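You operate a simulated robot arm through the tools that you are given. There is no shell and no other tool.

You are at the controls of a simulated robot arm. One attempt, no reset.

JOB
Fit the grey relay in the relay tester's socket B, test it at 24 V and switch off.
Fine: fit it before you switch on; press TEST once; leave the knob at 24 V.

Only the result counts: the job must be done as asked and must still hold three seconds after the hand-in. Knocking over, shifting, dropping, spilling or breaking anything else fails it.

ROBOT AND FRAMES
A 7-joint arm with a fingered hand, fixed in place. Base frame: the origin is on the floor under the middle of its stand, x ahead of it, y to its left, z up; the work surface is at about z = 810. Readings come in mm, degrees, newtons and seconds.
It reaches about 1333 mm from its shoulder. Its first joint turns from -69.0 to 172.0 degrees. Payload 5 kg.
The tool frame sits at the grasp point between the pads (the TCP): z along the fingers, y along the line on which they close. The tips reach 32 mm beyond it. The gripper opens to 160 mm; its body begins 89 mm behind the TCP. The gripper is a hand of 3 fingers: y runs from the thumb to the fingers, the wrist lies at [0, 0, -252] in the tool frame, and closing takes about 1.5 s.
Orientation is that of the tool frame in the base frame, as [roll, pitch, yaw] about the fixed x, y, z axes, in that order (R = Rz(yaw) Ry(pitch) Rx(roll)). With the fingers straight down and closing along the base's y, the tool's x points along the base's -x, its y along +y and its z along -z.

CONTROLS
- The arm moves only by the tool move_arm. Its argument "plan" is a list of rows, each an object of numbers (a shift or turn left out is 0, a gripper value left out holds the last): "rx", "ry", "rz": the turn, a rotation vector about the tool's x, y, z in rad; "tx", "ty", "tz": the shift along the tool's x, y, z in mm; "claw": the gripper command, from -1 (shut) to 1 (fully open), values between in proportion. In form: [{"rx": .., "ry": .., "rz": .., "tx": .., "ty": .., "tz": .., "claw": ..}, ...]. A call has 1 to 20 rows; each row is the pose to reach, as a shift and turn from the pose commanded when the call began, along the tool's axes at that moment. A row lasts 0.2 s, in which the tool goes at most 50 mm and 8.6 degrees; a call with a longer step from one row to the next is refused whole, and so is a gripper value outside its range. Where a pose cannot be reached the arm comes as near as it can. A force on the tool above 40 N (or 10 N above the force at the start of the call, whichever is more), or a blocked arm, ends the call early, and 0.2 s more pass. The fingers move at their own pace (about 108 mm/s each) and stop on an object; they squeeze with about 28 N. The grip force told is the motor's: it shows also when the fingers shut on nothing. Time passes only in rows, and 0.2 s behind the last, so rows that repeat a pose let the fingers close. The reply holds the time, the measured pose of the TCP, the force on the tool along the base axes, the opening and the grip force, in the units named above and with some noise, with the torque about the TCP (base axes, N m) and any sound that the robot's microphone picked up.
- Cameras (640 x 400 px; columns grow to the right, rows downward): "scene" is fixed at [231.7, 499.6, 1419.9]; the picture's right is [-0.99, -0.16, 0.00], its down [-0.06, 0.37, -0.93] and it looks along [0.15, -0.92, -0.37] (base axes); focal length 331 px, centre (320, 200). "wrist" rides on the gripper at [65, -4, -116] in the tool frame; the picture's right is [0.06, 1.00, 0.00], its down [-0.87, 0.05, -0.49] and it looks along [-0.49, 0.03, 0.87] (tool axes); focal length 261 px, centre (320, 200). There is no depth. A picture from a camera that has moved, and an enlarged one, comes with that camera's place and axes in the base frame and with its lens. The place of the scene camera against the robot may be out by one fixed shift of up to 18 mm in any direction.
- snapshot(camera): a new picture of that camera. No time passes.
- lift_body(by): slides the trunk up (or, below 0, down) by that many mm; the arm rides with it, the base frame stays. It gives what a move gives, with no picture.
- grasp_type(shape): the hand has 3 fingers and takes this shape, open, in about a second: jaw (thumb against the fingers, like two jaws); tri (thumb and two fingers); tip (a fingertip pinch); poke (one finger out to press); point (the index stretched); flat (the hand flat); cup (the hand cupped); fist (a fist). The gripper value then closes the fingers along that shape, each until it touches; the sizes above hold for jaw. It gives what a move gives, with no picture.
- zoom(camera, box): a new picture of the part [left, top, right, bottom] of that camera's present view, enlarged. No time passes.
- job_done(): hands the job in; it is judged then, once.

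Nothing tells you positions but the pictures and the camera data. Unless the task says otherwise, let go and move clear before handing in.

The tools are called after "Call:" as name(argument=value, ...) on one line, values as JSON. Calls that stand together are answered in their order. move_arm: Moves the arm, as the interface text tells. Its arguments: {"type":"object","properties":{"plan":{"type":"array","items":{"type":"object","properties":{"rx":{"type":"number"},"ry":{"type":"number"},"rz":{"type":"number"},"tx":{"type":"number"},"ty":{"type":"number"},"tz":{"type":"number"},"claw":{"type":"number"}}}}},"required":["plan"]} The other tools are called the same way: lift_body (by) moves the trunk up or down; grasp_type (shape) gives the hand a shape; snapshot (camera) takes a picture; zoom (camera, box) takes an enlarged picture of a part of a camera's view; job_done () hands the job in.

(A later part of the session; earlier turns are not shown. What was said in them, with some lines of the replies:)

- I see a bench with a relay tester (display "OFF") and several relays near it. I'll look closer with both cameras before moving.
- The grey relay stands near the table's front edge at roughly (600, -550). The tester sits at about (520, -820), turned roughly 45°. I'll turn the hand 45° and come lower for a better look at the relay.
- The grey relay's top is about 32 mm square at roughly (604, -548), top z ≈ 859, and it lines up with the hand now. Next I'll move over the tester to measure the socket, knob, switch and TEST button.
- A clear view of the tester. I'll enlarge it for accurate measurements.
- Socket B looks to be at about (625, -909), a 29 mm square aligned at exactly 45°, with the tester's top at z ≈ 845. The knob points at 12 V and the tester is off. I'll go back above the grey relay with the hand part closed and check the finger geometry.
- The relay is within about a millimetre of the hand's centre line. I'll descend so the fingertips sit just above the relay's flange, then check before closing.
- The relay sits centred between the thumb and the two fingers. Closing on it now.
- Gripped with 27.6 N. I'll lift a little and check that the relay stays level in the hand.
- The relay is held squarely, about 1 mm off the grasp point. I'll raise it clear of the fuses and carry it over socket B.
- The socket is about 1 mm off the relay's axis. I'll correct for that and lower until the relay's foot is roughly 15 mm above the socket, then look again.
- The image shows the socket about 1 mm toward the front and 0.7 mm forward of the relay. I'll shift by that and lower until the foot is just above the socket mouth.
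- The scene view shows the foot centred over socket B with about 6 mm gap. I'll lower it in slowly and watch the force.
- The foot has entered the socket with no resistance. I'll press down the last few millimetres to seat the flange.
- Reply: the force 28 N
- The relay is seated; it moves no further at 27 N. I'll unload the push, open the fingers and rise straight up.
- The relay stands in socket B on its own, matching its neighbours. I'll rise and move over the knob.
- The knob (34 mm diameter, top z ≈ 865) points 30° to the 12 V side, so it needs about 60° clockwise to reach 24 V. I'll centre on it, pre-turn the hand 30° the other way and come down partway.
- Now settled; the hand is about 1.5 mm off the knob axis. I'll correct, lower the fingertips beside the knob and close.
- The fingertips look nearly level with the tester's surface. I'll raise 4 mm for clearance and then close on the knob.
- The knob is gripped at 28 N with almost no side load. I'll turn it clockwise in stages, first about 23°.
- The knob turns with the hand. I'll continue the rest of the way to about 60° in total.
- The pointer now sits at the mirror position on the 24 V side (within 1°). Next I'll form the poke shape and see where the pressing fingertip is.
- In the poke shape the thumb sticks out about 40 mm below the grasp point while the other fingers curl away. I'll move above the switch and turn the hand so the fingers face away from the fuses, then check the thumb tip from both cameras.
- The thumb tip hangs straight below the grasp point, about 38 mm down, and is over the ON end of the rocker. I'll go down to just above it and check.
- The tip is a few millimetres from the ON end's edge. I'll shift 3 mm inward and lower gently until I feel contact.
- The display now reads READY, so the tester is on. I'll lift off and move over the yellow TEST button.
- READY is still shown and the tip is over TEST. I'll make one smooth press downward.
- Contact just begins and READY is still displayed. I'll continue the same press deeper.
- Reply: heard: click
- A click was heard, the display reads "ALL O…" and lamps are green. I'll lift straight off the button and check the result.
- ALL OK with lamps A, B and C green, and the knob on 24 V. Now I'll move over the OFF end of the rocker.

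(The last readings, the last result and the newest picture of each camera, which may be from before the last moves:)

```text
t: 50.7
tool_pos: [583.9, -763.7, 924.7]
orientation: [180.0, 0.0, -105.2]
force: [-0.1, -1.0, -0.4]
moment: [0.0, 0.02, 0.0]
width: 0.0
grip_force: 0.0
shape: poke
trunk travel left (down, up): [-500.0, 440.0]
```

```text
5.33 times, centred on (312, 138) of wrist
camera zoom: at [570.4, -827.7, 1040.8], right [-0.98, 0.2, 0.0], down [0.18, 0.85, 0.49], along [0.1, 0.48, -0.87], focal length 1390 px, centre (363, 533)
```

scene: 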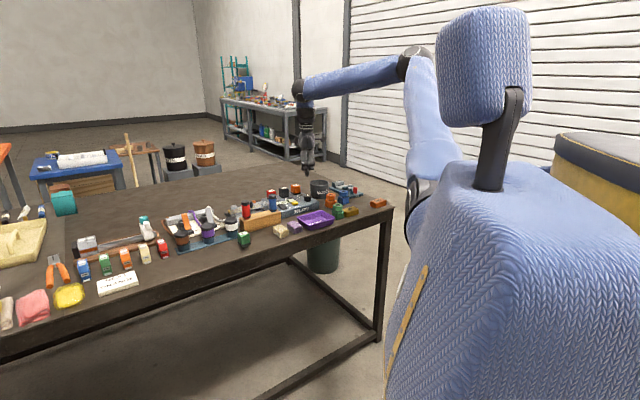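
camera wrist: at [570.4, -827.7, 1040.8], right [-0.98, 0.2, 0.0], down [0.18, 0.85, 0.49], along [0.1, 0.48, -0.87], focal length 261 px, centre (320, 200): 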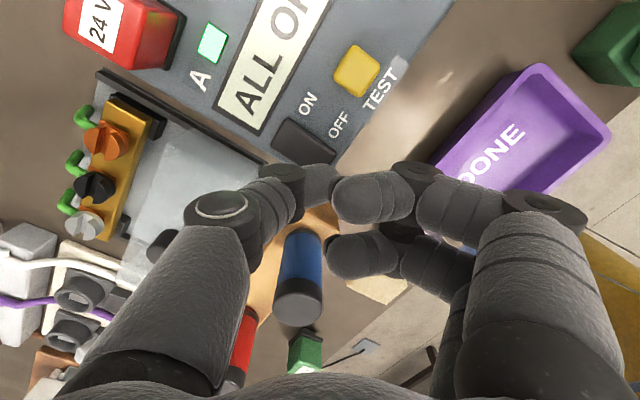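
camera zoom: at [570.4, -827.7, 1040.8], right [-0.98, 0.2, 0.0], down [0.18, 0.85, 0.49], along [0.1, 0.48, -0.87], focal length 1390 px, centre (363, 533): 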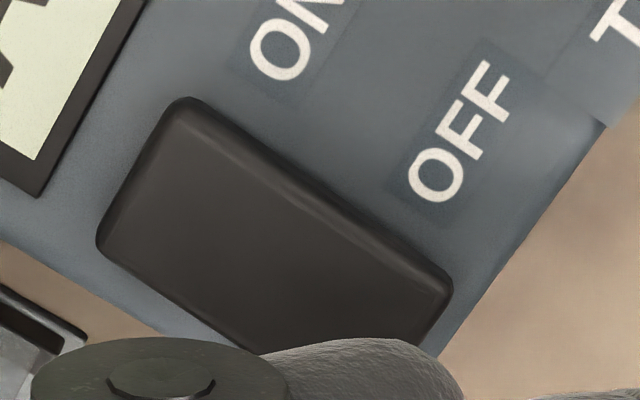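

The tip will land about 11 mm from the rocker's centre on the OFF half. I'll nudge slightly and press down.

Call:
move_arm(plan=[{"tx": -3.6, "ty": 0.3, "tz": 8}, {"tx": -3.6, "ty": 0.3, "tz": 16}, {"tx": -3.6, "ty": 0.3, "tz": 24}, {"tx": -3.6, "ty": 0.3, "tz": 28}, {"tx": -3.6, "ty": 0.3, "tz": 30}, {"tx": -3.6, "ty": 0.3, "tz": 31}, {"tx": -3.6, "ty": 0.3, "tz": 32}, {"tx": -3.6, "ty": 0.3, "tz": 33}, {"tx": -3.6, "ty": 0.3, "tz": 33}])

Call:
zoom(camera="scene", box=[266, 180, 314, 210])

```text
t: 52.7
tool_pos: [585.9, -760.7, 891.0]
orientation: [180.0, 0.0, -105.3]
force: [-0.9, 0.1, 0.4]
moment: [-0.03, 0.04, -0.03]
width: 0.0
grip_force: 0.0
shape: poke
trunk travel left (down, up): [-500.0, 440.0]
```

```text
13.33 times, centred on (290, 195) of scene
camera zoom: at [231.7, 499.6, 1419.9], right [-0.99, -0.16, 0.0], down [-0.06, 0.37, -0.93], along [0.15, -0.92, -0.37], focal length 4416 px, centre (720, 267)
```

zoom: 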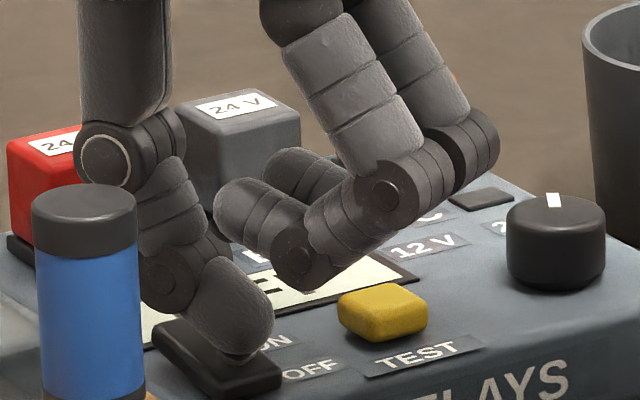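

The lamps are out and the rocker has tipped to OFF. I'll raise the hand well clear and confirm everything.

Call:
move_arm(plan=[{"tz": -8}, {"tz": -25}, {"tz": -55}, {"tz": -90}, {"tz": -125}, {"tz": -150}, {"tz": -150}])

Call:
snapshot(camera="wrist")

Call:
zoom(camera="scene", box=[262, 175, 326, 215])

Call:
snapshot(camera="scene")

```text
t: 54.3
tool_pos: [586.9, -762.0, 1042.0]
orientation: [179.9, 0.0, -105.2]
force: [0.5, -0.2, 0.1]
moment: [0.03, -0.02, -0.01]
width: 0.0
grip_force: 0.0
shape: poke
trunk travel left (down, up): [-500.0, 440.0]
```

```text
taken
camera wrist: at [572.2, -825.3, 1158.4], right [-0.98, 0.2, 0.0], down [0.18, 0.85, 0.49], along [0.1, 0.48, -0.87], focal length 261 px, centre (320, 200)
```

wrist: 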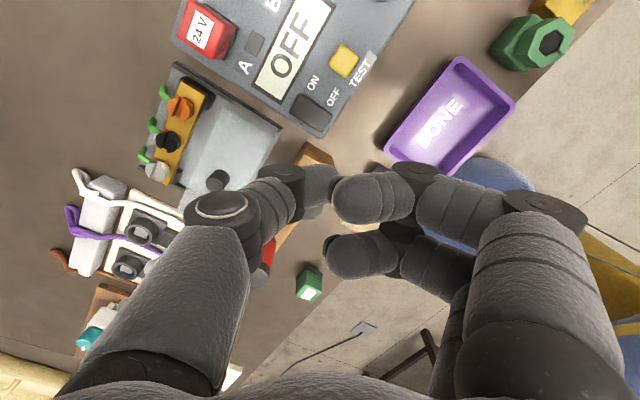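

```text
10.00 times, centred on (294, 195) of scene
camera zoom: at [231.7, 499.6, 1419.9], right [-0.99, -0.16, 0.0], down [-0.06, 0.37, -0.93], along [0.15, -0.92, -0.37], focal length 3312 px, centre (580, 250)
```

zoom: 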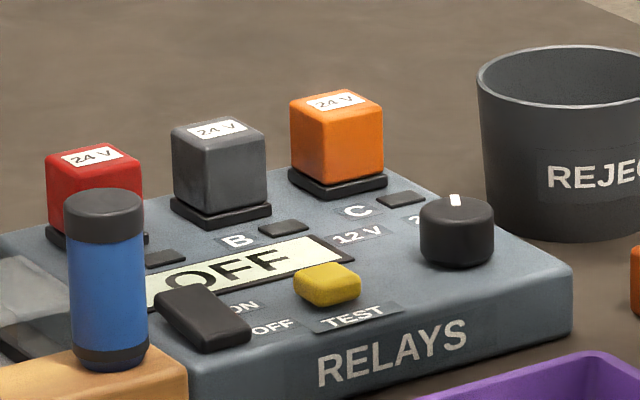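

```text
taken
```

scene: 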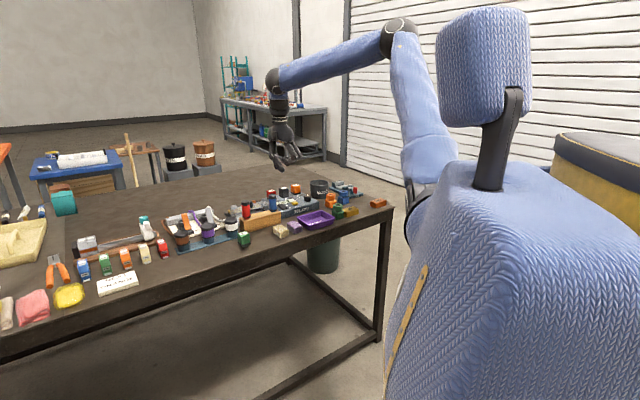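

The display reads OFF, the grey relay sits in socket B and the knob is on 24 V. Nothing else has moved and the hand is well clear, so I'm handing in.

Call:
job_done()

```text
The job is handed in.
```

The job is finished and handed in. The grey relay is fitted in socket B, it was tested at 24 V, and the tester is switched off.

- **Order:** I fitted the relay and turned the knob from 12 V to 24 V while the tester was still off. Then I switched on and the display read READY.
- **Test:** I pressed TEST once. A click was heard, the display showed ALL OK, and lamps A, B and C went green.
- **Final state:** the display reads OFF and the knob is still at 24 V. In the last pictures nothing else had moved and the hand was clear.
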